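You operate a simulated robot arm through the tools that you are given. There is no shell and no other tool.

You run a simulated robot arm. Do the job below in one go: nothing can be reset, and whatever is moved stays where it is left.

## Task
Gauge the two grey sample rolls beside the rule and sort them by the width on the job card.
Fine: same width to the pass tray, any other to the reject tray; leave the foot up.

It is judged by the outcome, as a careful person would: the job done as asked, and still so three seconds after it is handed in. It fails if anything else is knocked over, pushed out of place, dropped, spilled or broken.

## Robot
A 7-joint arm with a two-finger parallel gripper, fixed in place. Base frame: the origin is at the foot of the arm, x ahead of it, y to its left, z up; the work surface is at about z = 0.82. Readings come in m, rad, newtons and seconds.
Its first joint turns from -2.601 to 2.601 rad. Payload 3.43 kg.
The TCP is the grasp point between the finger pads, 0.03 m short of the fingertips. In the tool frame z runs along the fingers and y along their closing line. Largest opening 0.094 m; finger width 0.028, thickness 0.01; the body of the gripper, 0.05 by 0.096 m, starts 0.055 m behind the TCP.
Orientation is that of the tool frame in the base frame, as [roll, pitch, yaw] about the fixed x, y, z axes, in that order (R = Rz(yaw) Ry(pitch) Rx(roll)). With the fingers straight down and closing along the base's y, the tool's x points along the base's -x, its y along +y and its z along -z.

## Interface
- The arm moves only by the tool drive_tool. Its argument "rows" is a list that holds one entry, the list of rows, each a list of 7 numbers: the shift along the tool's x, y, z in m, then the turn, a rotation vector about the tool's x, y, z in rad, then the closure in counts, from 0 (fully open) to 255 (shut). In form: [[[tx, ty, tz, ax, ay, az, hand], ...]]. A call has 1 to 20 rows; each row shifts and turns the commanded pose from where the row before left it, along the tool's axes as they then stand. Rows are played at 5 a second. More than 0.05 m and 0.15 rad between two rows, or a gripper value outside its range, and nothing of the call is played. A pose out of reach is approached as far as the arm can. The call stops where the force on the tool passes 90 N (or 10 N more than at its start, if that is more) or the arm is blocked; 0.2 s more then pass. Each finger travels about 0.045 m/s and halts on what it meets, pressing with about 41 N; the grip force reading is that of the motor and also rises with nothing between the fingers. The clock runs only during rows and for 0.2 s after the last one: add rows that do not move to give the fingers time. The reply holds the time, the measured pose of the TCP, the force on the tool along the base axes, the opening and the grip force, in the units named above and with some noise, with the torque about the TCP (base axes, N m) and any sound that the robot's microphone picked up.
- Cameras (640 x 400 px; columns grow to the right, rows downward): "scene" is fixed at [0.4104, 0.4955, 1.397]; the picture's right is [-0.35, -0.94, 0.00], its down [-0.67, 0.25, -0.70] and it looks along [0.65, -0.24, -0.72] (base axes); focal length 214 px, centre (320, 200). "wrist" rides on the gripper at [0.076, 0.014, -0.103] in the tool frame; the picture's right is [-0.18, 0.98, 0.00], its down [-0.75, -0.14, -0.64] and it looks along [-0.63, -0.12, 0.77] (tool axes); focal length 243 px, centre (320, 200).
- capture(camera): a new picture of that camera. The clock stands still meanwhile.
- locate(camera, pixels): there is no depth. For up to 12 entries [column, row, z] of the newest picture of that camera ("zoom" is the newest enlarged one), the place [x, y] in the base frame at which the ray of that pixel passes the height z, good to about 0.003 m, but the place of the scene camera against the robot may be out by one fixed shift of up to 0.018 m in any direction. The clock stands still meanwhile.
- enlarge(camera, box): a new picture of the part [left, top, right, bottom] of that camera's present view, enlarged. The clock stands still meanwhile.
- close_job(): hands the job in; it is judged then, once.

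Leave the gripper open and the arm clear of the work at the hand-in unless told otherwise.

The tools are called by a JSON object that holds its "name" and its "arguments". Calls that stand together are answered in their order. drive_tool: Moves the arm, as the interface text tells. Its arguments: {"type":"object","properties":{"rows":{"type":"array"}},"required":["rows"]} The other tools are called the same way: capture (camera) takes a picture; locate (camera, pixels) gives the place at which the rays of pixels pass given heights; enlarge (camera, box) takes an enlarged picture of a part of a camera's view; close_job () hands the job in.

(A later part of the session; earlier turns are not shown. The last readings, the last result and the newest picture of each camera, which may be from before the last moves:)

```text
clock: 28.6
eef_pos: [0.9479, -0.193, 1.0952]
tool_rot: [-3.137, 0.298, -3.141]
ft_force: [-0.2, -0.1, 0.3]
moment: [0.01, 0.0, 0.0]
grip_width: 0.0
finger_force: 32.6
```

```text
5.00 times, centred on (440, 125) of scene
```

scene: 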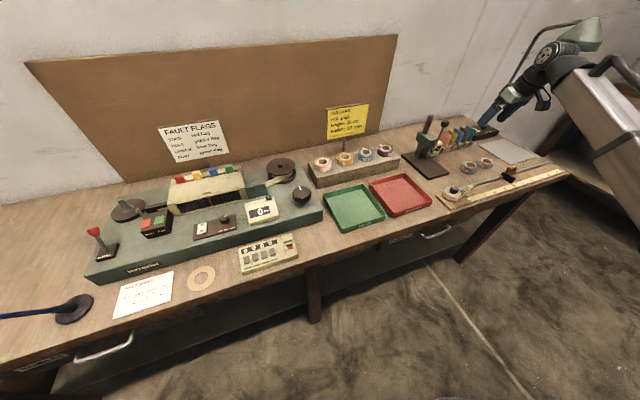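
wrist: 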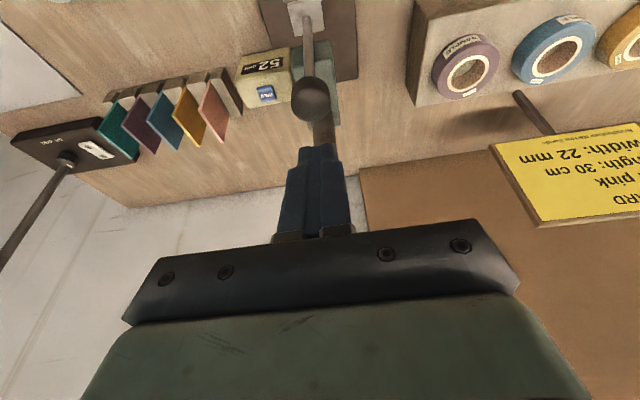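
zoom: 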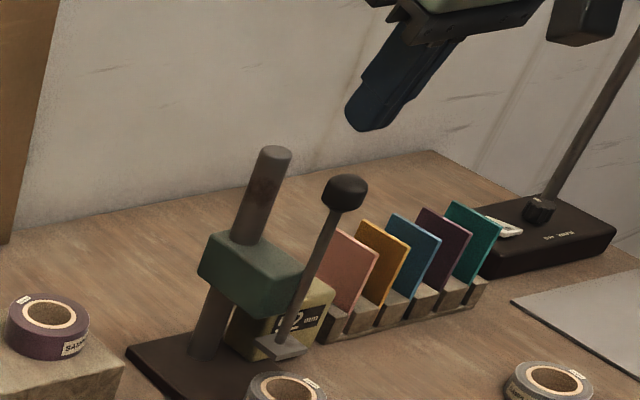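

The fingertips are above and a little beyond the knob (knob at about 311,100 in the wrist view). I locate the knob's place at a few heights to line up.

{"name": "locate", "arguments": {"camera": "wrist", "pixels": [[311, 100, 1.0], [311, 100, 1.01], [311, 100, 1.02], [311, 100, 1.03], [311, 86, 1.02], [311, 120, 1.02], [292, 98, 1.02], [331, 98, 1.02]]}}

{"name": "enlarge", "arguments": {"camera": "wrist", "box": [240, 20, 380, 180]}}

```text
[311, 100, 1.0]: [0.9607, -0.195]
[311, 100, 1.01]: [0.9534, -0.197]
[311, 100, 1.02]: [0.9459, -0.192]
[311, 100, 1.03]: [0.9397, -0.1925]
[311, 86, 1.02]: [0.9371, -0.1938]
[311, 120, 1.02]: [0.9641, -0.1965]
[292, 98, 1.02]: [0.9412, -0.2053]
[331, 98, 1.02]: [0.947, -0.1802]
```

```text
2.50 times, centred on (310, 100) of wrist
```

zoom: 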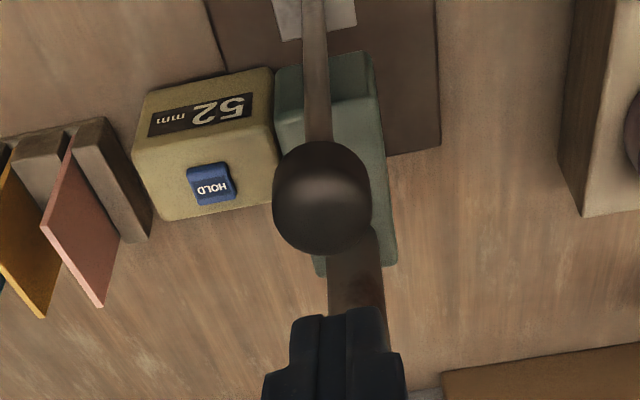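

The knob is centred at (0.945, -0.194), 25 mm wide; my contact edge is at x 0.943, y -0.193. I lower 2 cm and then watch for contact.

{"name": "drive_tool", "arguments": {"rows": [[[0.00148, 0, 0.00478, 0, 0, 0, 255], [0.00148, 0, 0.00478, 0, 0, 0, 255], [0.00148, 0, 0.00478, 0, 0, 0, 255], [0.00148, 0, 0.00478, 0, 0, 0, 255], [0, 0, 0, 0, 0, 0, 255]]]}}

{"name": "enlarge", "arguments": {"camera": "scene", "box": [395, 85, 485, 165]}}

```text
clock: 29.9
eef_pos: [0.9477, -0.1925, 1.0739]
tool_rot: [-3.136, 0.299, -3.14]
ft_force: [0.6, -0.9, 0.6]
moment: [-0.02, -0.01, -0.01]
grip_width: 0.0
finger_force: 33.5
```

```text
5.00 times, centred on (440, 125) of scene
```

zoom: 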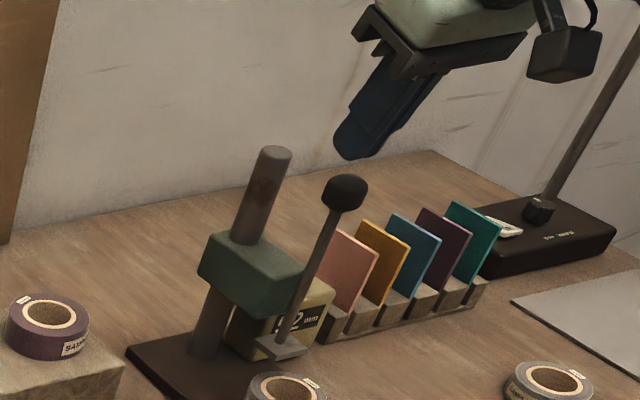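

There is still a gap of about 1.5 cm. I continue down in 2 mm steps.

{"name": "drive_tool", "arguments": {"rows": [[[0.0006, 0, 0.0019, 0, 0, 0, 255], [0.0006, 0, 0.0019, 0, 0, 0, 255], [0.0006, 0, 0.0019, 0, 0, 0, 255], [0.0006, 0, 0.0019, 0, 0, 0, 255], [0.0006, 0, 0.0019, 0, 0, 0, 255], [0, 0, 0, 0, 0, 0, 255]]]}}

{"name": "capture", "arguments": {"camera": "wrist"}}

```text
clock: 31.2
eef_pos: [0.9475, -0.1937, 1.064]
tool_rot: [-3.137, 0.299, -3.139]
ft_force: [0.0, 0.3, 0.2]
moment: [-0.02, -0.01, 0.0]
grip_width: 0.0
finger_force: 33.4
```

```text
taken
```

wrist: 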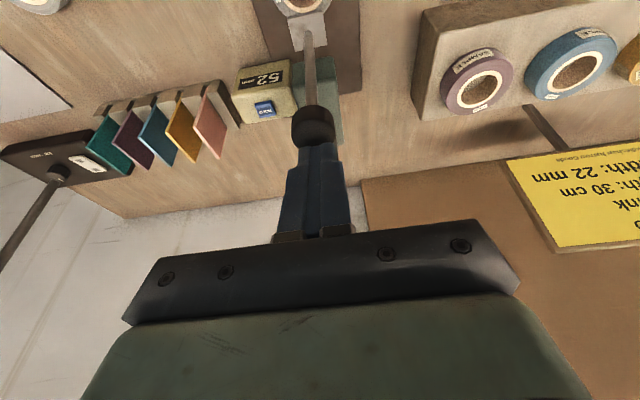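

No contact yet; fingertips now right above the knob in the view. I continue in 2 mm steps.

{"name": "drive_tool", "arguments": {"rows": [[[0.0006, 0, 0.0019, 0, 0, 0, 255], [0.0006, 0, 0.0019, 0, 0, 0, 255], [0.0006, 0, 0.0019, 0, 0, 0, 255], [0, 0, 0, 0, 0, 0, 255]]]}}

```text
clock: 32.2
eef_pos: [0.9475, -0.1921, 1.0578]
tool_rot: [-3.137, 0.301, -3.14]
ft_force: [0.5, -0.5, 1.0]
moment: [-0.06, 0.0, 0.02]
grip_width: 0.0
finger_force: 32.8
```

{"name": "drive_tool", "arguments": {"rows": [[[0.0006, 0, 0.0019, 0, 0, 0, 255], [0.0006, 0, 0.0019, 0, 0, 0, 255], [0, 0, 0, 0, 0, 0, 255]]]}}

{"name": "enlarge", "arguments": {"camera": "wrist", "box": [220, 0, 380, 180]}}

{"name": "enlarge", "arguments": {"camera": "scene", "box": [405, 95, 485, 185]}}

```text
clock: 33.0
eef_pos: [0.9466, -0.1927, 1.0544]
tool_rot: [-3.136, 0.299, -3.141]
ft_force: [-0.3, 0.0, -0.3]
moment: [0.01, 0.0, 0.01]
grip_width: 0.0001
finger_force: 32.9
```

```text
2.22 times, centred on (300, 90) of wrist
```

zoom: 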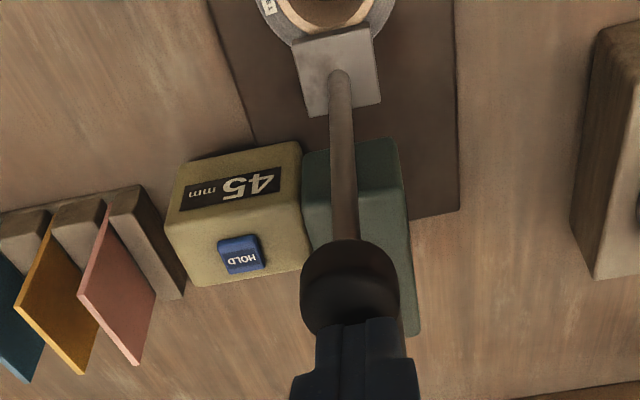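

```text
4.44 times, centred on (445, 140) of scene
```

zoom: 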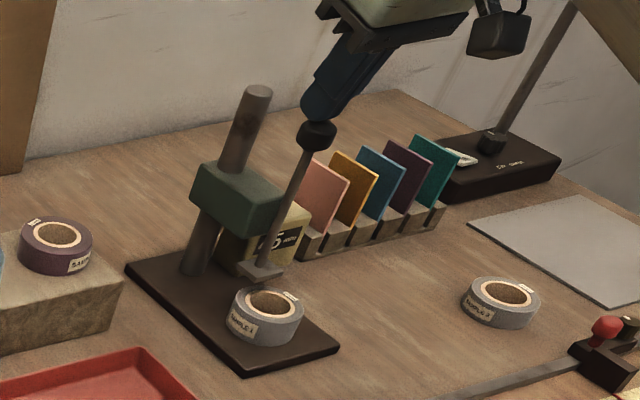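

The foot follows easily and the display is live: 45 mm now. I press on 16 mm in 2 mm steps.

{"name": "drive_tool", "arguments": {"rows": [[[0.0006, 0, 0.0019, 0, 0, 0, 255], [0.0006, 0, 0.0019, 0, 0, 0, 255], [0.0006, 0, 0.0019, 0, 0, 0, 255], [0.0006, 0, 0.0019, 0, 0, 0, 255], [0.0006, 0, 0.0019, 0, 0, 0, 255], [0.0006, 0, 0.0019, 0, 0, 0, 255], [0.0006, 0, 0.0019, 0, 0, 0, 255], [0, 0, 0, 0, 0, 0, 255]]]}}

{"name": "enlarge", "arguments": {"camera": "wrist", "box": [220, 0, 380, 180]}}

{"name": "enlarge", "arguments": {"camera": "scene", "box": [405, 115, 465, 185]}}

```text
clock: 34.9
eef_pos: [0.9457, -0.1926, 1.0407]
tool_rot: [-3.137, 0.301, -3.138]
ft_force: [0.7, -0.2, -0.1]
moment: [0.02, 0.02, 0.04]
grip_width: 0.0
finger_force: 33.0
```

```text
2.22 times, centred on (300, 90) of wrist
```

zoom: 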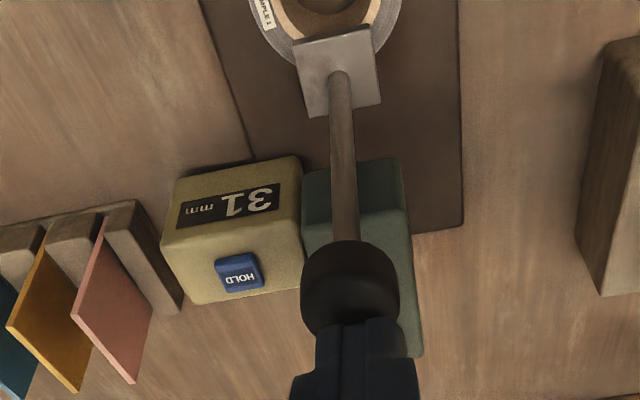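

```text
5.71 times, centred on (435, 150) of scene
```

zoom: 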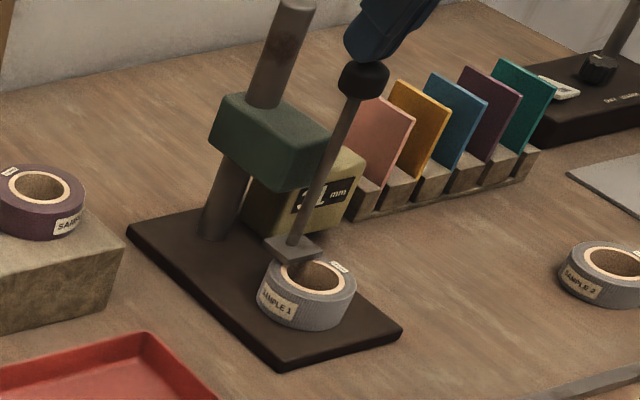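

Display 31 mm and the foot is over the roll's wall. I go on in 1 mm steps, watching the force.

{"name": "drive_tool", "arguments": {"rows": [[[0.0003, 0, 0.00096, 0, 0, 0, 255], [0.0003, 0, 0.00096, 0, 0, 0, 255], [0.0003, 0, 0.00096, 0, 0, 0, 255], [0.0003, 0, 0.00096, 0, 0, 0, 255], [0, 0, 0, 0, 0, 0, 255]]]}}

{"name": "enlarge", "arguments": {"camera": "wrist", "box": [220, 0, 380, 180]}}

```text
clock: 36.0
eef_pos: [0.9468, -0.1922, 1.0382]
tool_rot: [-3.136, 0.301, -3.139]
ft_force: [-0.2, -0.5, 8.7]
moment: [-0.01, 0.03, -0.04]
grip_width: 0.0002
finger_force: 33.2
```

```text
2.22 times, centred on (300, 90) of wrist
```

zoom: 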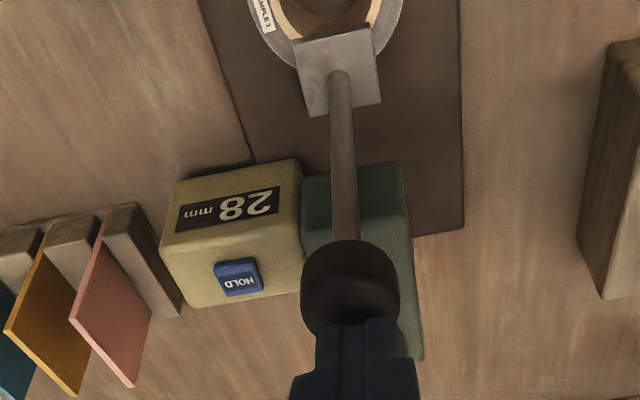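

The force rose to 8.7 N and the display reads 28 mm. I press 1.5 mm more to confirm that the reading stays.

{"name": "drive_tool", "arguments": {"rows": [[[0.0003, 0, 0.00096, 0, 0, 0, 255], [0.00015, 0, 0.0005, 0, 0, 0, 255], [0, 0, 0, 0, 0, 0, 255]]]}}

{"name": "enlarge", "arguments": {"camera": "wrist", "box": [220, 0, 380, 180]}}

{"name": "enlarge", "arguments": {"camera": "scene", "box": [405, 115, 465, 185]}}

```text
clock: 36.9
eef_pos: [0.9468, -0.1934, 1.0377]
tool_rot: [-3.134, 0.304, -3.14]
ft_force: [1.4, -1.9, 34.4]
moment: [-0.09, 0.09, -0.04]
grip_width: 0.0002
finger_force: 33.2
```

```text
2.22 times, centred on (300, 90) of wrist
```

zoom: 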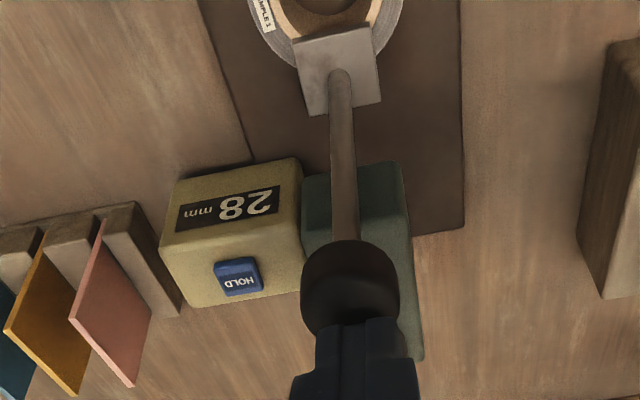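

```text
5.71 times, centred on (435, 150) of scene
```

zoom: 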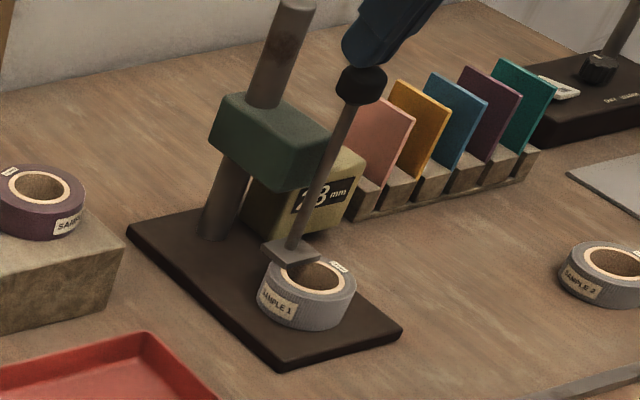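

Force 34 N and the display stays at 28 mm: sample 1 is 28 mm wide, so it goes to reject. I now rise 2 cm to see whether the foot comes up by itself.

{"name": "drive_tool", "arguments": {"rows": [[[-0.0006, 0, -0.0019, 0, 0, 0, 255], [-0.0015, 0, -0.0048, 0, 0, 0, 255], [-0.0015, 0, -0.0048, 0, 0, 0, 255], [-0.0015, 0, -0.0048, 0, 0, 0, 255], [-0.0015, 0, -0.0048, 0, 0, 0, 255], [0, 0, 0, 0, 0, 0, 255], [0, 0, 0, 0, 0, 0, 255]]]}}

{"name": "enlarge", "arguments": {"camera": "wrist", "box": [220, 0, 380, 180]}}

{"name": "enlarge", "arguments": {"camera": "scene", "box": [405, 95, 485, 185]}}

```text
clock: 38.5
eef_pos: [0.9472, -0.1925, 1.0565]
tool_rot: [-3.136, 0.299, -3.139]
ft_force: [0.3, -0.1, 0.5]
moment: [-0.02, -0.02, 0.02]
grip_width: 0.0
finger_force: 33.0
```

```text
2.22 times, centred on (300, 90) of wrist
```

zoom: 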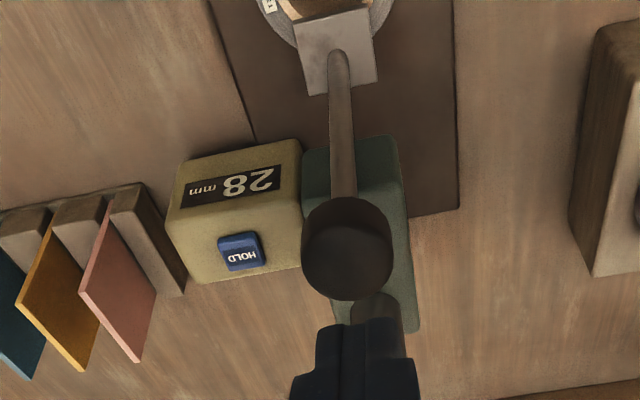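

```text
4.44 times, centred on (445, 140) of scene
```

zoom: 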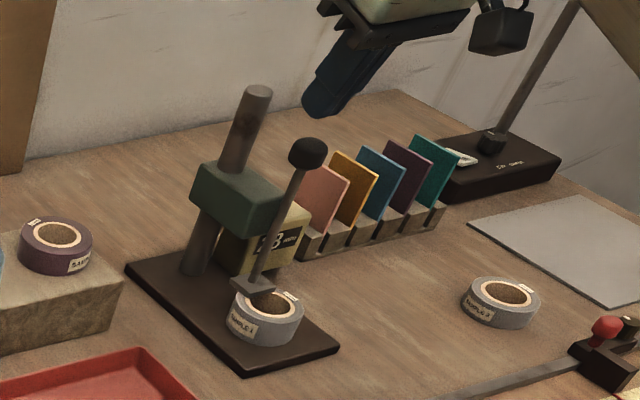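

The foot stays down by itself (still 28 mm), so I must grip the knob and lift it. I open the fingers to about 45 mm here, above the knob, and measure the knob's centre (about 312,112 in the wrist view).

{"name": "drive_tool", "arguments": {"rows": [[[0, 0, 0, 0, 0, 0, 200], [0, 0, 0, 0, 0, 0, 140], [0, 0, 0, 0, 0, 0, 133], [0, 0, 0, 0, 0, 0, 133]]]}}

{"name": "capture", "arguments": {"camera": "wrist"}}

{"name": "locate", "arguments": {"camera": "wrist", "pixels": [[312, 112, 0.995], [312, 112, 1.0], [292, 112, 0.995], [332, 112, 0.995], [312, 112, 0.99]]}}

{"name": "enlarge", "arguments": {"camera": "wrist", "box": [240, 60, 400, 180]}}

```text
clock: 39.5
eef_pos: [0.9467, -0.1932, 1.0573]
tool_rot: [-3.136, 0.3, -3.14]
ft_force: [-0.1, 0.3, 0.2]
moment: [0.02, -0.01, -0.01]
grip_width: 0.0451
finger_force: 0.2
```

```text
taken
```

wrist: 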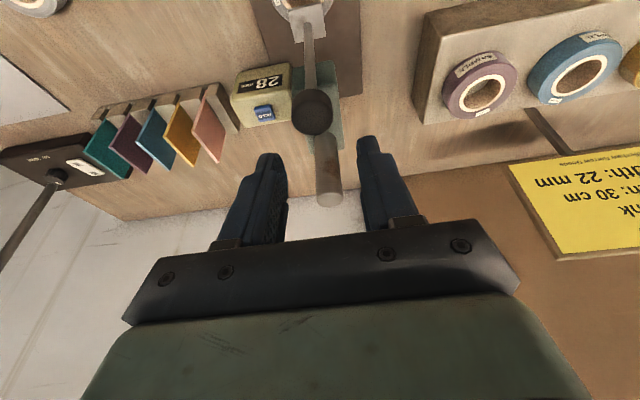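

```text
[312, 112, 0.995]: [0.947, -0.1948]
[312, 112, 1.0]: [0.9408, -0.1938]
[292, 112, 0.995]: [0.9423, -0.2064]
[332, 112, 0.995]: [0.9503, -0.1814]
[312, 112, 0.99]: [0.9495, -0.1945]
```

```text
3.33 times, centred on (320, 120) of wrist
```

zoom: 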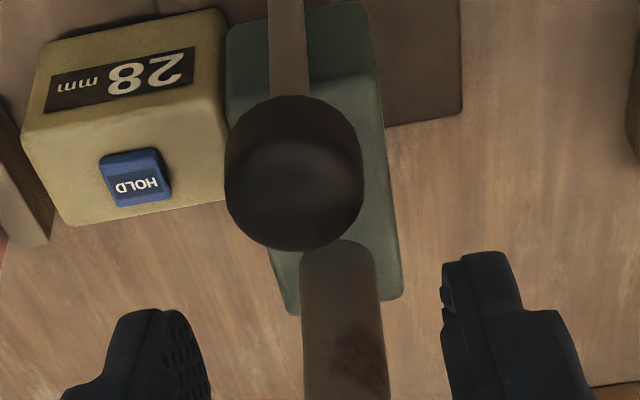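

The knob is centred at y about -0.194, x 0.945. I lower the open fingers around it (4.7 cm down, 7 mm back).

{"name": "drive_tool", "arguments": {"rows": [[[0.0034, -0.001, 0.0072, 0, 0, 0, 133], [0.0034, 0, 0.0072, 0, 0, 0, 133], [0.0034, 0, 0.0072, 0, 0, 0, 133], [0.0034, 0, 0.0072, 0, 0, 0, 133], [0.0034, 0, 0.0072, 0, 0, 0, 133], [0.0034, 0, 0.0072, 0, 0, 0, 133], [0, 0, 0, 0, 0, 0, 133], [0, 0, 0, 0, 0, 0, 133]]]}}

{"name": "enlarge", "arguments": {"camera": "wrist", "box": [220, 90, 420, 230]}}

{"name": "enlarge", "arguments": {"camera": "scene", "box": [405, 95, 485, 185]}}

```text
clock: 41.2
eef_pos: [0.9405, -0.1943, 1.0093]
tool_rot: [-3.137, 0.298, -3.139]
ft_force: [-0.7, 0.5, 0.5]
moment: [-0.01, 0.03, 0.01]
grip_width: 0.0449
finger_force: 0.0
```

```text
2.86 times, centred on (320, 160) of wrist
```

zoom: 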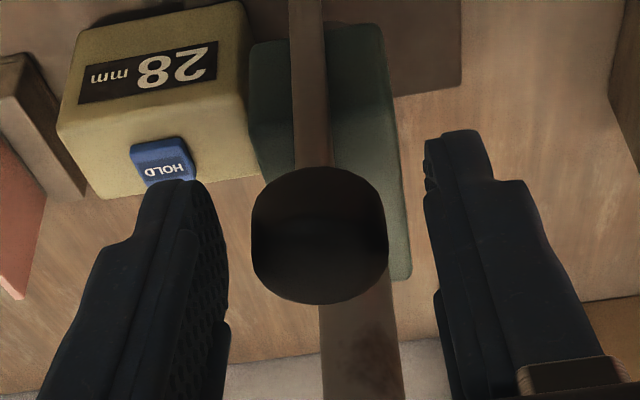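

```text
4.44 times, centred on (445, 140) of scene
```

zoom: 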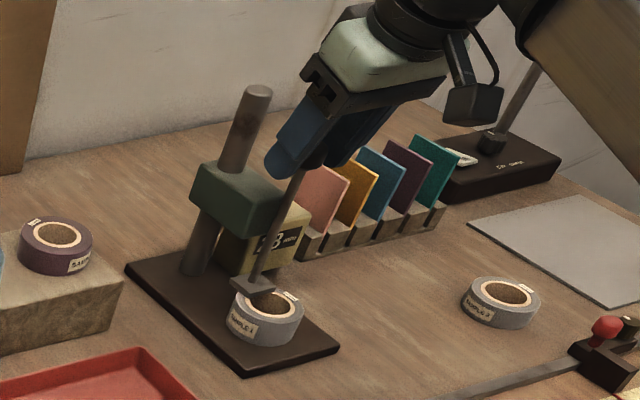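

The knob sits between the fingers about 1 mm toward the left one. I shift 1 mm to -y and close slowly to about 29 mm, short of contact.

{"name": "drive_tool", "arguments": {"rows": [[[0, -0.001, 0, 0, 0, 0, 150], [0, 0, 0, 0, 0, 0, 165], [0, 0, 0, 0, 0, 0, 176], [0, 0, 0, 0, 0, 0, 176]]]}}

{"name": "enlarge", "arguments": {"camera": "wrist", "box": [220, 90, 420, 230]}}

```text
clock: 42.2
eef_pos: [0.94, -0.1951, 1.0095]
tool_rot: [-3.137, 0.298, -3.14]
ft_force: [0.5, 0.7, 0.1]
moment: [-0.02, 0.0, -0.02]
grip_width: 0.0291
finger_force: 0.2
```

```text
2.86 times, centred on (320, 160) of wrist
```

zoom: 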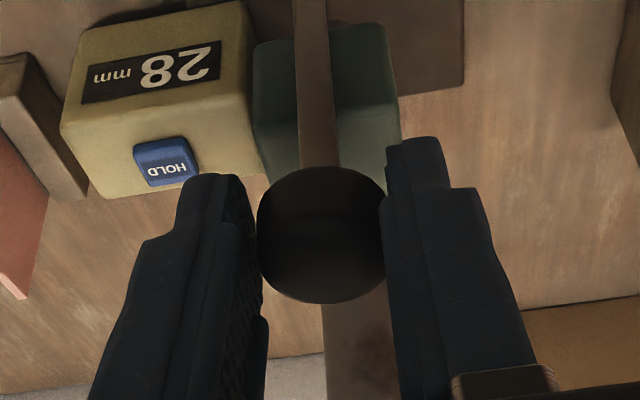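

The knob is centred between the fingers. I close onto it in small steps.

{"name": "drive_tool", "arguments": {"rows": [[[0, 0, 0, 0, 0, 0, 182], [0, 0, 0, 0, 0, 0, 188], [0, 0, 0, 0, 0, 0, 194], [0, 0, 0, 0, 0, 0, 200]]]}}

```text
clock: 43.2
eef_pos: [0.941, -0.1957, 1.0107]
tool_rot: [-3.137, 0.301, -3.138]
ft_force: [0.9, 7.1, 0.5]
moment: [0.13, 0.0, 0.06]
grip_width: 0.0272
finger_force: 44.8
```

The knob is gripped (27 mm, 45 N) with a small 7 N side load, which I relax with 1 mm in +y while lifting. I lift 23 mm.

{"name": "drive_tool", "arguments": {"rows": [[[-0.0006, 0.001, -0.0019, 0, 0, 0, 200], [-0.0009, 0, -0.0029, 0, 0, 0, 200], [-0.0009, 0, -0.0029, 0, 0, 0, 200], [-0.0009, 0, -0.0029, 0, 0, 0, 200], [-0.0009, 0, -0.0029, 0, 0, 0, 200], [-0.0009, 0, -0.0029, 0, 0, 0, 200], [-0.0009, 0, -0.0029, 0, 0, 0, 200], [-0.0009, 0, -0.0029, 0, 0, 0, 200], [0, 0, 0, 0, 0, 0, 200]]]}}

{"name": "enlarge", "arguments": {"camera": "wrist", "box": [220, 50, 420, 190]}}

{"name": "enlarge", "arguments": {"camera": "scene", "box": [405, 95, 485, 185]}}

```text
clock: 45.2
eef_pos: [0.9399, -0.1951, 1.033]
tool_rot: [-3.135, 0.299, -3.139]
ft_force: [-1.0, -11.2, -0.9]
moment: [-0.24, -0.12, -0.12]
grip_width: 0.0272
finger_force: 44.9
```

```text
2.86 times, centred on (320, 120) of wrist
```

zoom: 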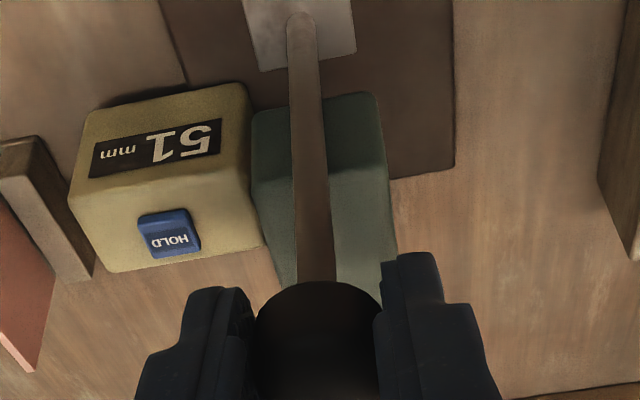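

```text
4.44 times, centred on (445, 140) of scene
```

zoom: 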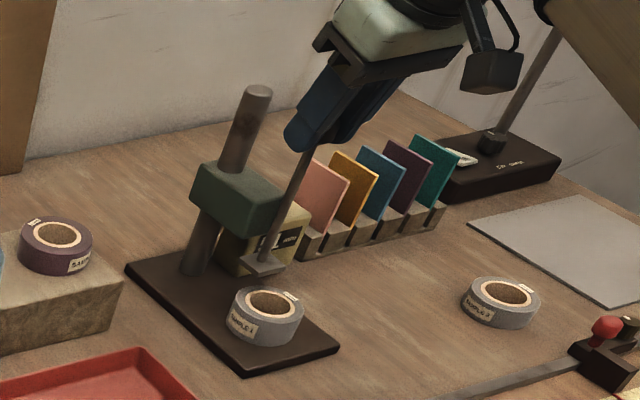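

The foot is up again, display 51 mm. I lift the last millimetre, ease the side load back by 0.6 mm, and look.

{"name": "drive_tool", "arguments": {"rows": [[[-0.0003, -0.0006, -0.00096, 0, 0, 0, 200], [0, 0, 0, 0, 0, 0, 200]]]}}

{"name": "enlarge", "arguments": {"camera": "wrist", "box": [220, 50, 420, 190]}}

```text
clock: 45.9
eef_pos: [0.9401, -0.1958, 1.0347]
tool_rot: [-3.137, 0.3, -3.14]
ft_force: [-0.7, -10.7, -1.1]
moment: [-0.25, -0.01, -0.1]
grip_width: 0.0273
finger_force: 45.0
```

```text
2.86 times, centred on (320, 120) of wrist
```

zoom: 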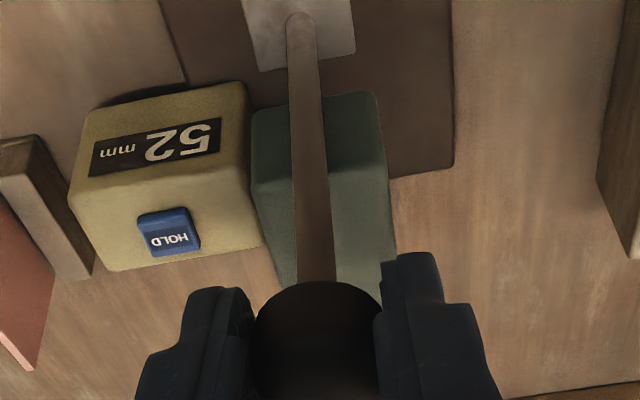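

Display 52 mm as at the start. I open the fingers to 45 mm and check that the foot stays up.

{"name": "drive_tool", "arguments": {"rows": [[[0, 0, 0, 0, 0, 0, 180], [0, 0, 0, 0, 0, 0, 160], [0, 0, 0, 0, 0, 0, 133], [0, 0, 0, 0, 0, 0, 133], [0, 0, 0, 0, 0, 0, 133]]]}}

{"name": "enlarge", "arguments": {"camera": "wrist", "box": [220, 50, 420, 190]}}

```text
clock: 47.0
eef_pos: [0.939, -0.1948, 1.035]
tool_rot: [-3.136, 0.301, -3.14]
ft_force: [0.3, -0.3, -0.9]
moment: [0.03, -0.02, -0.01]
grip_width: 0.0449
finger_force: 0.0
```

```text
2.86 times, centred on (320, 120) of wrist
```

zoom: 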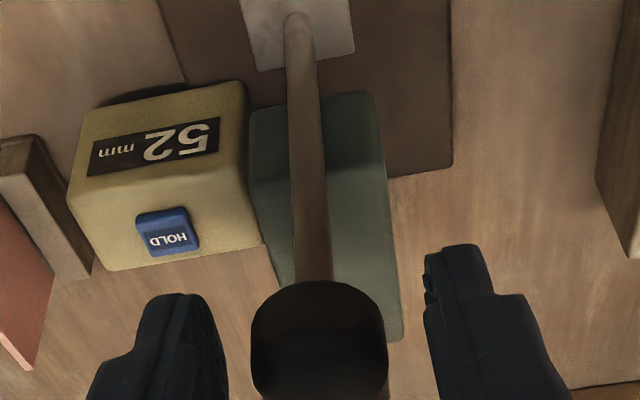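

The foot holds at 52 mm with the fingers open. I move straight back 55 mm (the knob leaves between the fingers), then down to z 0.96 with the fingers at 72 mm.

{"name": "drive_tool", "arguments": {"rows": [[[0.0131, 0, -0.0041, 0, 0, 0, 133], [0.0131, 0, -0.0041, 0, 0, 0, 133], [0.0131, 0, -0.0041, 0, 0, 0, 133], [0.0132, 0, -0.0041, 0, 0, 0, 133], [0.0036, 0, 0.0117, 0, 0, 0, 100], [0.0036, 0, 0.0117, 0, 0, 0, 60], [0.0036, 0, 0.0117, 0, 0, 0, 60], [0.0036, 0, 0.0117, 0, 0, 0, 60], [0.0036, 0, 0.0117, 0, 0, 0, 60], [0.0036, 0, 0.0117, 0, 0, 0, 60], [0, 0, 0, 0, 0, 0, 60], [0, 0, 0, 0, 0, 0, 60]]]}}

{"name": "capture", "arguments": {"camera": "wrist"}}

{"name": "enlarge", "arguments": {"camera": "wrist", "box": [240, 30, 400, 240]}}

```text
clock: 49.6
eef_pos: [0.8841, -0.1939, 0.9613]
tool_rot: [-3.136, 0.3, -3.139]
ft_force: [-0.7, -0.6, 0.5]
moment: [0.0, -0.01, -0.01]
grip_width: 0.0718
finger_force: 0.0
```

```text
taken
```

wrist: 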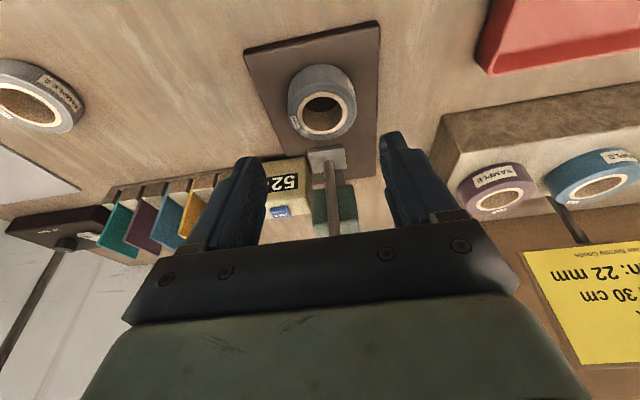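

```text
1.90 times, centred on (320, 135) of wrist
```

zoom: 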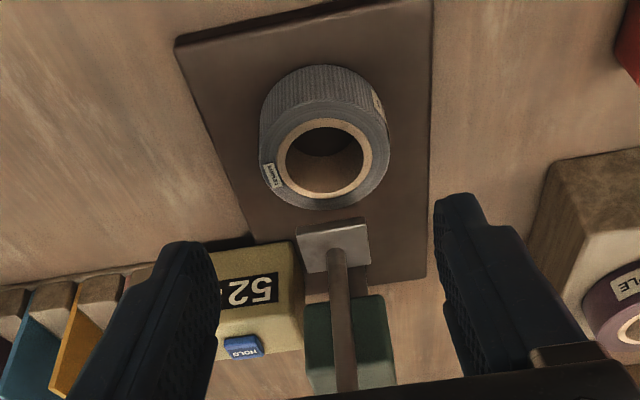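

Roll 1 and the plate are unmoved. I go back down along the tool axis to the grasp place and close on the roll.

{"name": "drive_tool", "arguments": {"rows": [[[0, 0, 0.02, 0, 0, 0, 60], [0, 0, 0.02, 0, 0, 0, 60], [0, 0, 0.02, 0, 0, 0, 60], [0, 0, 0.02, 0, 0, 0, 60], [0, 0, 0.01, 0, 0, 0, 60], [0, 0, 0.004, 0, 0, 0, 60], [0, 0, 0, 0, 0, 0, 60]]]}}

{"name": "enlarge", "arguments": {"camera": "wrist", "box": [220, 80, 420, 250]}}

```text
clock: 51.2
eef_pos: [0.9126, -0.1962, 0.8704]
tool_rot: [-3.135, 0.298, -3.14]
ft_force: [0.2, 0.1, -0.2]
moment: [0.0, 0.02, 0.0]
grip_width: 0.072
finger_force: 0.0
```

```text
2.35 times, centred on (320, 165) of wrist
```

zoom: 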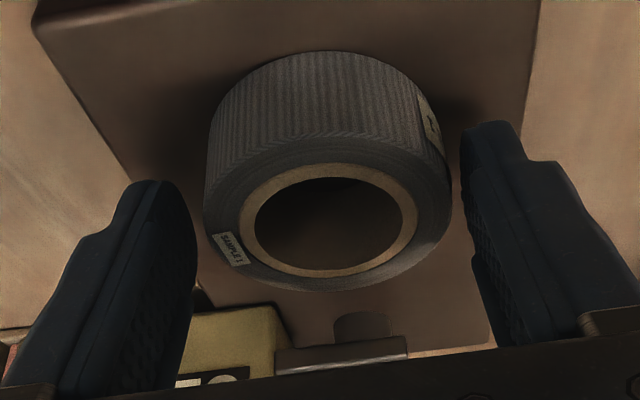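

Roll 1 is between the fingers. I close on it.

{"name": "drive_tool", "arguments": {"rows": [[[0, 0, 0, 0, 0, 0, 85], [0, 0, 0, 0, 0, 0, 105], [0, 0, 0, 0, 0, 0, 125], [0, 0, 0, 0, 0, 0, 140], [0, 0, 0, 0, 0, 0, 140]]]}}

```text
clock: 52.5
eef_pos: [0.9135, -0.1953, 0.8705]
tool_rot: [-3.135, 0.298, -3.141]
ft_force: [0.5, -0.2, -0.2]
moment: [0.02, -0.02, -0.01]
grip_width: 0.0584
finger_force: 41.1
```

Roll 1 is held again. I lift it 8 mm, pull it back out from under the foot by 53 mm, then lift it 7 cm.

{"name": "drive_tool", "arguments": {"rows": [[[-0.0012, 0, -0.0038, 0, 0, 0, 140], [-0.0012, 0, -0.0038, 0, 0, 0, 140], [0.0101, 0, -0.0031, 0, 0, 0, 140], [0.0101, 0, -0.0031, 0, 0, 0, 140], [0.0101, 0, -0.0031, 0, 0, 0, 140], [0.0101, 0, -0.0031, 0, 0, 0, 140], [0.0101, 0, -0.0031, 0, 0, 0, 140], [-0.0041, 0, -0.0134, 0, 0, 0, 140], [-0.0041, 0, -0.0134, 0, 0, 0, 140], [-0.0041, 0, -0.0134, 0, 0, 0, 140], [-0.0041, 0, -0.0134, 0, 0, 0, 140], [-0.0041, 0, -0.0134, 0, 0, 0, 140], [0, 0, 0, 0, 0, 0, 140], [0, 0, 0, 0, 0, 0, 140]]]}}

{"name": "capture", "arguments": {"camera": "wrist"}}

{"name": "capture", "arguments": {"camera": "scene"}}

```text
clock: 55.5
eef_pos: [0.8599, -0.1936, 0.9504]
tool_rot: [-3.135, 0.298, -3.14]
ft_force: [-0.1, 0.5, 0.1]
moment: [0.05, -0.02, 0.01]
grip_width: 0.0583
finger_force: 41.1
```

```text
taken
```

wrist: 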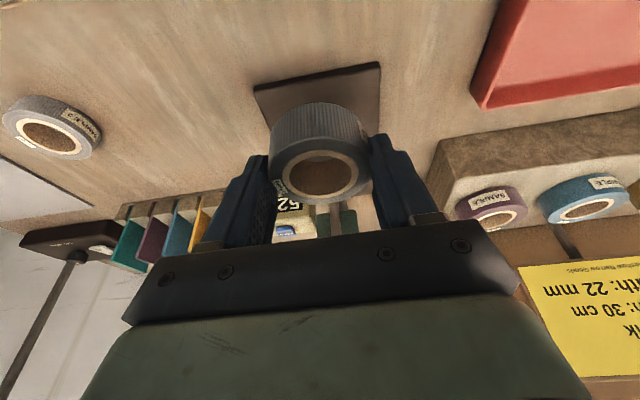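

```text
taken
```

scene: 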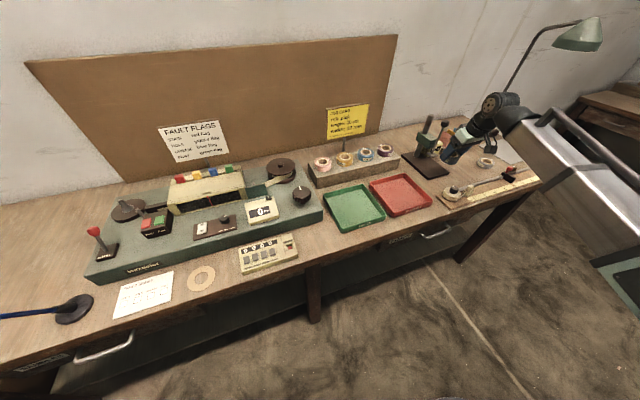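

The roll is clear of the gauge. I locate the red tray's corner (487,108 wrist), the sample block's edges and both trays to plan the path.

{"name": "locate", "arguments": {"camera": "wrist", "pixels": [[487, 108, 0.82], [470, 90, 0.82], [500, 5, 0.84], [640, 88, 0.82], [438, 142, 0.82], [432, 178, 0.87], [432, 178, 0.82], [492, 210, 0.9]]}}

{"name": "enlarge", "arguments": {"camera": "scene", "box": [300, 130, 450, 240]}}

```text
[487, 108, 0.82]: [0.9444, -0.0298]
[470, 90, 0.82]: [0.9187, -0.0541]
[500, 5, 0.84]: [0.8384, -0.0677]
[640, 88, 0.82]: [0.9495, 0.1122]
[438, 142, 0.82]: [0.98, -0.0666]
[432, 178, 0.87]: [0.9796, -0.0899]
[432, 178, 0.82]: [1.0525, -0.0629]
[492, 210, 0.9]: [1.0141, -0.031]
```

```text
3.64 times, centred on (375, 185) of scene
```

zoom: 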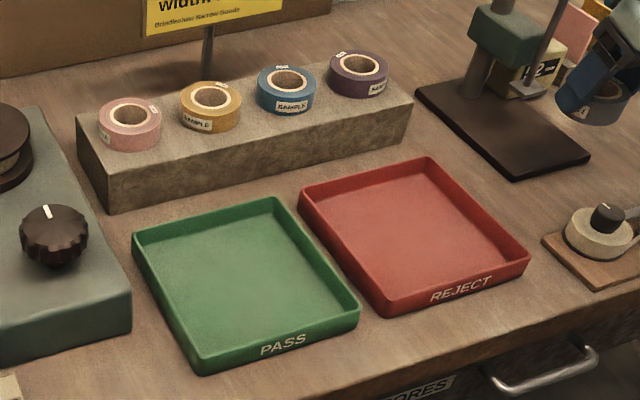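

I locate the two trays' corners and centres in this enlarged scene picture.

{"name": "locate", "arguments": {"camera": "zoom", "pixels": [[303, 190, 0.845], [430, 158, 0.845], [528, 255, 0.845], [385, 303, 0.845], [415, 235, 0.825], [247, 280, 0.825], [132, 235, 0.845], [273, 198, 0.845], [358, 300, 0.845], [207, 360, 0.845], [415, 95, 0.88], [110, 208, 0.82]]}}

```text
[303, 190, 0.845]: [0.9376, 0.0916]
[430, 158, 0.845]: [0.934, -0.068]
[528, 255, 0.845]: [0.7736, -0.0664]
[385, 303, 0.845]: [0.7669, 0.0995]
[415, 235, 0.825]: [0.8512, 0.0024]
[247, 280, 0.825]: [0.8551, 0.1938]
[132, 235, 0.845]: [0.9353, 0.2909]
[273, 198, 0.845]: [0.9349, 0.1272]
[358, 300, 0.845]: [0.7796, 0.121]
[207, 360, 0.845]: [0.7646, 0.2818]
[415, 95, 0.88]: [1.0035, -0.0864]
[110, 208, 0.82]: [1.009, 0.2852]
```

True places (scene shift removed): reject tray x 0.754–0.920, y -0.057–0.106, centre (0.837, 0.024); pass tray centre (0.837, 0.215). I carry roll 1 at this height to above the reject tray's centre.

{"name": "drive_tool", "arguments": {"rows": [[[0.0034, 0.0142, -0.00105, 0, 0, 0, 140], [0.0034, 0.0242, -0.00105, 0, 0, 0, 140], [0.0034, 0.0242, -0.00105, 0, 0, 0, 140], [0.0034, 0.0242, -0.00105, 0, 0, 0, 140], [0.0034, 0.0242, -0.00105, 0, 0, 0, 140], [0.0034, 0.0242, -0.00105, 0, 0, 0, 140], [0.0034, 0.0242, -0.00105, 0, 0, 0, 140], [0.0034, 0.0242, -0.00105, 0, 0, 0, 140], [0.0034, 0.0242, -0.00105, 0, 0, 0, 140], [0, 0.01, 0, 0, 0, 0, 140], [0, 0, 0, 0, 0, 0, 140], [0, 0, 0, 0, 0, 0, 140]]]}}

{"name": "capture", "arguments": {"camera": "wrist"}}

{"name": "enlarge", "arguments": {"camera": "scene", "box": [330, 100, 490, 230]}}

```text
clock: 58.0
eef_pos: [0.8283, 0.0225, 0.9471]
tool_rot: [-3.136, 0.3, -3.139]
ft_force: [0.2, 0.5, -0.5]
moment: [-0.01, -0.01, -0.02]
grip_width: 0.0582
finger_force: 40.8
```

```text
taken
```

wrist: 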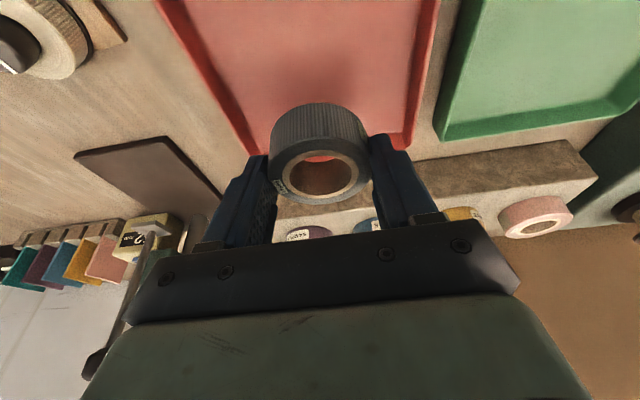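

```text
3.08 times, centred on (410, 165) of scene
```

zoom: 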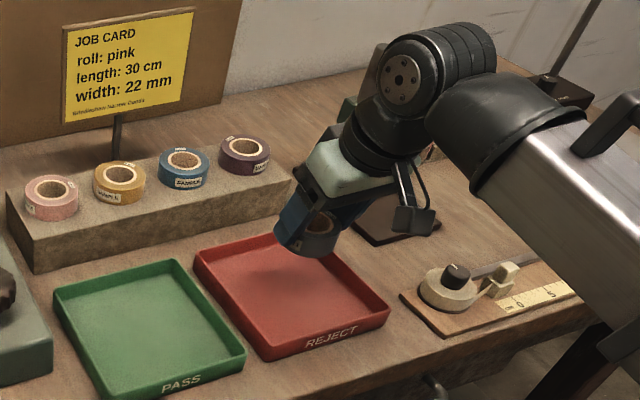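

The roll is above the middle of the red tray. I lower it 7.5 cm, then feel for the tray floor.

{"name": "drive_tool", "arguments": {"rows": [[[0.0037, 0, 0.01194, 0, 0, 0, 140], [0.0037, 0, 0.01194, 0, 0, 0, 140], [0.0037, 0, 0.01194, 0, 0, 0, 140], [0.0037, 0, 0.01194, 0, 0, 0, 140], [0.0037, 0, 0.01194, 0, 0, 0, 140], [0.0037, 0, 0.01194, 0, 0, 0, 140], [0, 0, 0, 0, 0, 0, 140], [0, 0, 0, 0, 0, 0, 140]]]}}

{"name": "capture", "arguments": {"camera": "wrist"}}

{"name": "enlarge", "arguments": {"camera": "scene", "box": [350, 140, 450, 225]}}

```text
clock: 59.9
eef_pos: [0.827, 0.0232, 0.8735]
tool_rot: [-3.136, 0.301, -3.139]
ft_force: [0.6, 0.8, -0.3]
moment: [-0.02, 0.01, -0.01]
grip_width: 0.0582
finger_force: 40.6
```

```text
taken
```

wrist: 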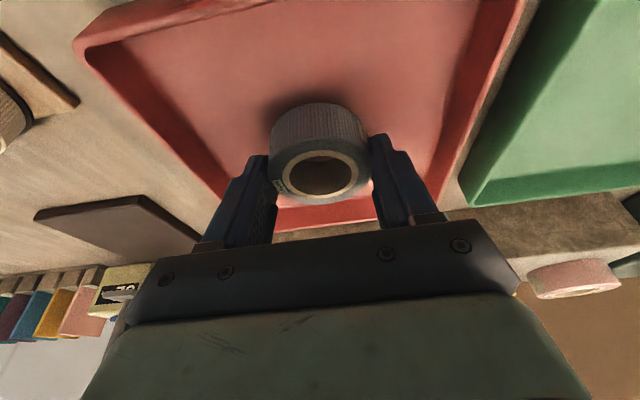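

```text
4.71 times, centred on (400, 182) of scene
```

zoom: 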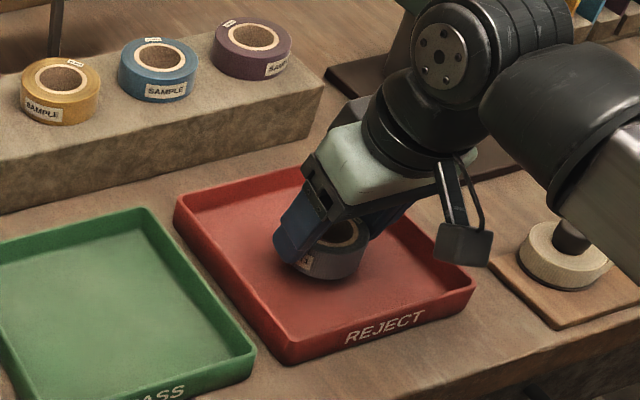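

Well inside the tray. I lower 6 mm more in small steps and read the force.

{"name": "drive_tool", "arguments": {"rows": [[[0.0006, 0, 0.0019, 0, 0, 0, 140], [0.0006, 0, 0.0019, 0, 0, 0, 140], [0.0006, 0, 0.0019, 0, 0, 0, 140], [0, 0, 0, 0, 0, 0, 140]]]}}

{"name": "drive_tool", "arguments": {"rows": [[[0.0003, 0, 0.00096, 0, 0, 0, 140], [0.0003, 0, 0.00096, 0, 0, 0, 140], [0, 0, 0, 0, 0, 0, 140]]]}}

```text
clock: 60.9
eef_pos: [0.8274, 0.0231, 0.8674]
tool_rot: [-3.137, 0.299, -3.138]
ft_force: [-0.3, -0.2, -0.3]
moment: [-0.03, 0.01, 0.0]
grip_width: 0.0582
finger_force: 41.1
```

```text
clock: 61.6
eef_pos: [0.8273, 0.023, 0.8653]
tool_rot: [-3.137, 0.301, -3.14]
ft_force: [0.4, 0.5, -0.8]
moment: [0.01, 0.01, 0.01]
grip_width: 0.058
finger_force: 40.9
```

No contact yet at z 0.865. I go down 1 mm at a time.

{"name": "drive_tool", "arguments": {"rows": [[[0.0003, 0, 0.00096, 0, 0, 0, 140], [0.0003, 0, 0.00096, 0, 0, 0, 140], [0, 0, 0, 0, 0, 0, 140]]]}}

```text
clock: 62.5
eef_pos: [0.8267, 0.0215, 0.8631]
tool_rot: [-3.137, 0.3, -3.139]
ft_force: [-1.0, -1.0, 6.4]
moment: [0.12, 0.04, -0.01]
grip_width: 0.0582
finger_force: 41.0
```

The roll touches the tray floor (6 N). I open the fingers to 72 mm and then back off along the tool axis.

{"name": "drive_tool", "arguments": {"rows": [[[0, 0, 0, 0, 0, 0, 110], [0, 0, 0, 0, 0, 0, 75], [0, 0, 0, 0, 0, 0, 60], [0, 0, 0, 0, 0, 0, 60], [0, 0, -0.01, 0, 0, 0, 60], [0, 0, -0.02, 0, 0, 0, 60], [0, 0, -0.02, 0, 0, 0, 60], [0, 0, -0.02, 0, 0, 0, 60], [0, 0, -0.02, 0, 0, 0, 60], [0, 0, 0, 0, 0, 0, 60]]]}}

{"name": "capture", "arguments": {"camera": "wrist"}}

{"name": "capture", "arguments": {"camera": "scene"}}

```text
clock: 64.7
eef_pos: [0.8013, 0.0224, 0.9498]
tool_rot: [-3.137, 0.298, -3.14]
ft_force: [0.5, 0.7, 0.7]
moment: [-0.02, 0.01, 0.05]
grip_width: 0.0719
finger_force: 0.0
```

```text
taken
```

wrist: 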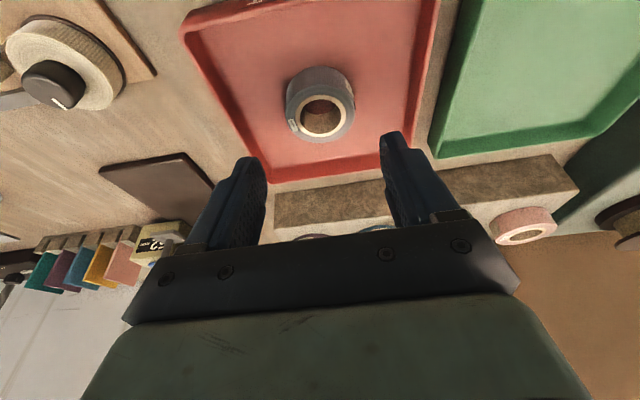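

```text
taken
```

scene: 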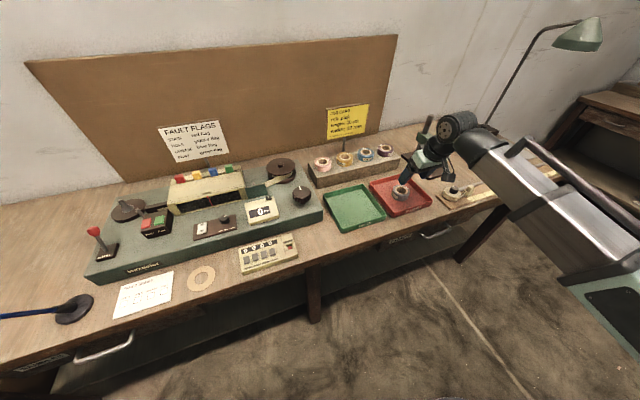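

Roll 1 lies in the reject tray. For roll 2 at (0.865, -0.442) the wrist camera would come close above the slider's red knob at about (0.765, -0.425), so I will pick it with the tool yawed by -0.5 rad. I travel at z 0.95 to above roll 2 first.

{"name": "drive_tool", "arguments": {"rows": [[[-0.0039, -0.016, 0.0012, 0, 0, 0, 60], [-0.0039, -0.033, 0.0012, 0, 0, 0, 60], [-0.0039, -0.033, 0.0012, 0, 0, 0, 60], [-0.0039, -0.033, 0.0012, 0, 0, 0, 60], [-0.0039, -0.033, 0.0012, 0, 0, 0, 60], [-0.0039, -0.033, 0.0012, 0, 0, 0, 60], [-0.0039, -0.033, 0.0012, 0, 0, 0, 60], [-0.0039, -0.033, 0.0012, 0, 0, 0, 60], [-0.0039, -0.033, 0.0012, 0, 0, 0, 60], [-0.0039, -0.033, 0.0012, 0, 0, 0, 45], [-0.0039, -0.033, 0.0012, 0, 0, 0, 30], [-0.0039, -0.033, 0.0012, 0, 0, 0, 30], [-0.0039, -0.033, 0.0012, 0, 0, 0, 30], [-0.0039, -0.033, 0.0012, 0, 0, 0, 30], [0, -0.016, 0, 0, 0, 0, 30], [0, 0, 0, 0, 0, 0, 30]]]}}

{"name": "capture", "arguments": {"camera": "wrist"}}

{"name": "enlarge", "arguments": {"camera": "scene", "box": [430, 90, 550, 190]}}

```text
clock: 68.0
eef_pos: [0.8582, -0.4376, 0.9524]
tool_rot: [-3.138, 0.3, -3.14]
ft_force: [0.1, 0.0, 0.4]
moment: [-0.01, -0.01, -0.02]
grip_width: 0.0829
finger_force: 0.1
```

```text
taken
```

wrist: 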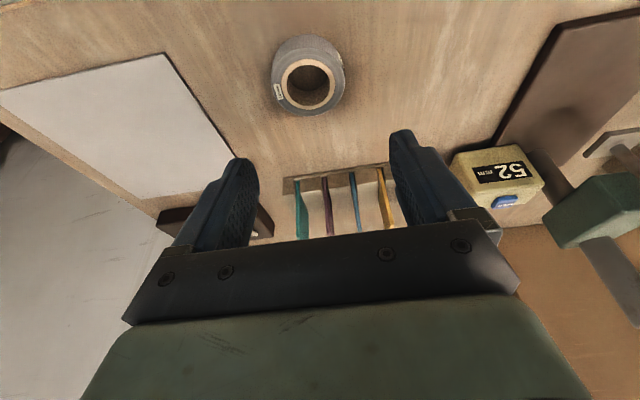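

```text
4.00 times, centred on (490, 140) of scene
```

zoom: 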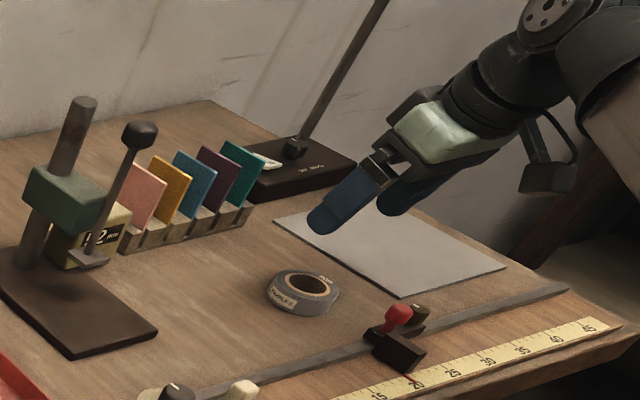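

Roll 2 is in view at about (307,80). I enlarge and locate it.

{"name": "enlarge", "arguments": {"camera": "wrist", "box": [240, 20, 380, 130]}}

```text
3.64 times, centred on (310, 75) of wrist
```

zoom: 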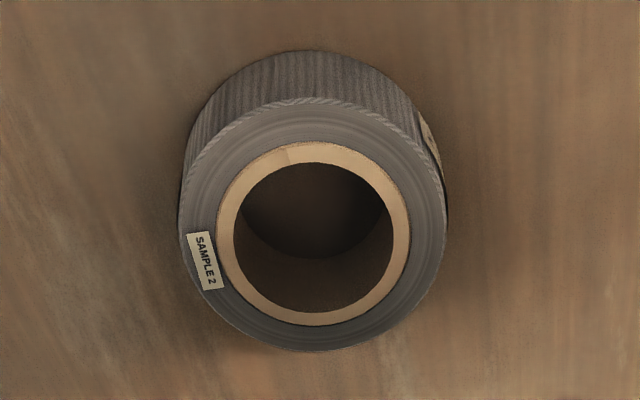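

The top face spans columns 180–444 and rows 100–350 here. I locate its rim and centre.

{"name": "locate", "arguments": {"camera": "zoom", "pixels": [[312, 228, 0.842], [180, 232, 0.842], [444, 222, 0.842], [312, 100, 0.842], [312, 350, 0.842], [313, 236, 0.842], [305, 50, 0.82]]}}

```text
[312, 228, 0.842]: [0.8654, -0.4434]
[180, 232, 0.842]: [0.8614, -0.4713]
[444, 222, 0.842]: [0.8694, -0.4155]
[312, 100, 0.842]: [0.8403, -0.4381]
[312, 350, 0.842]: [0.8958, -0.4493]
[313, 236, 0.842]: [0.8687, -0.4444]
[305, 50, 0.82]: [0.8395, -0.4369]
```

Roll 2's centre is (0.868, -0.4435). I yaw the tool by -0.5 rad about the vertical, then lower to z 0.90 over it.

{"name": "drive_tool", "arguments": {"rows": [[[0, 0, 0, 0.0369, 0, 0.1194, 30], [0, 0, 0, 0.0369, 0, 0.1194, 30], [0, 0, 0, 0.0369, 0, 0.1194, 30], [0, 0, 0, 0.0369, 0, 0.1194, 30], [0, 0, 0, 0, 0, 0, 30], [0.0029, -0.0005, 0.0128, 0, 0, 0, 30], [0.0029, 0, 0.0128, 0, 0, 0, 30], [0.0029, 0, 0.0128, 0, 0, 0, 30], [0.0029, 0, 0.0128, 0, 0, 0, 30], [0, 0, 0, 0, 0, 0, 30], [0, 0, 0, 0, 0, 0, 30]]]}}

{"name": "capture", "arguments": {"camera": "wrist"}}

{"name": "enlarge", "arguments": {"camera": "scene", "box": [430, 90, 550, 190]}}

```text
clock: 70.5
eef_pos: [0.8628, -0.4403, 0.8992]
tool_rot: [-3.135, 0.303, 2.644]
ft_force: [0.0, -0.3, 0.0]
moment: [-0.02, 0.03, 0.03]
grip_width: 0.0831
finger_force: 0.0
```

```text
taken
```

wrist: 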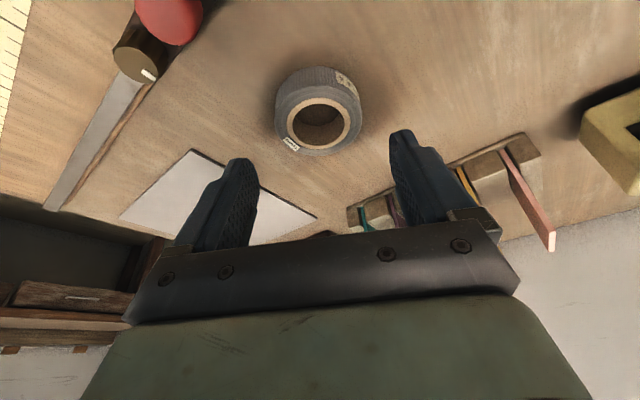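

```text
4.00 times, centred on (490, 140) of scene
```

zoom: 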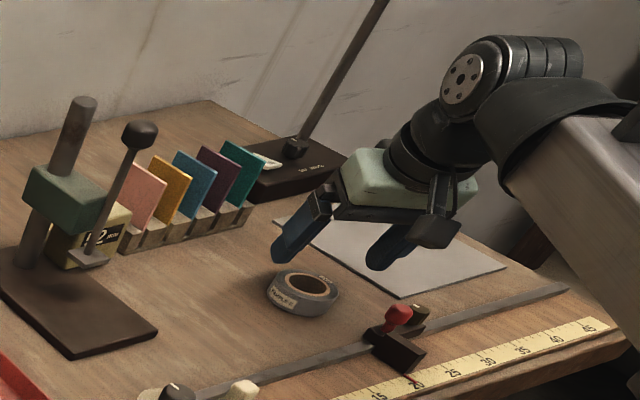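

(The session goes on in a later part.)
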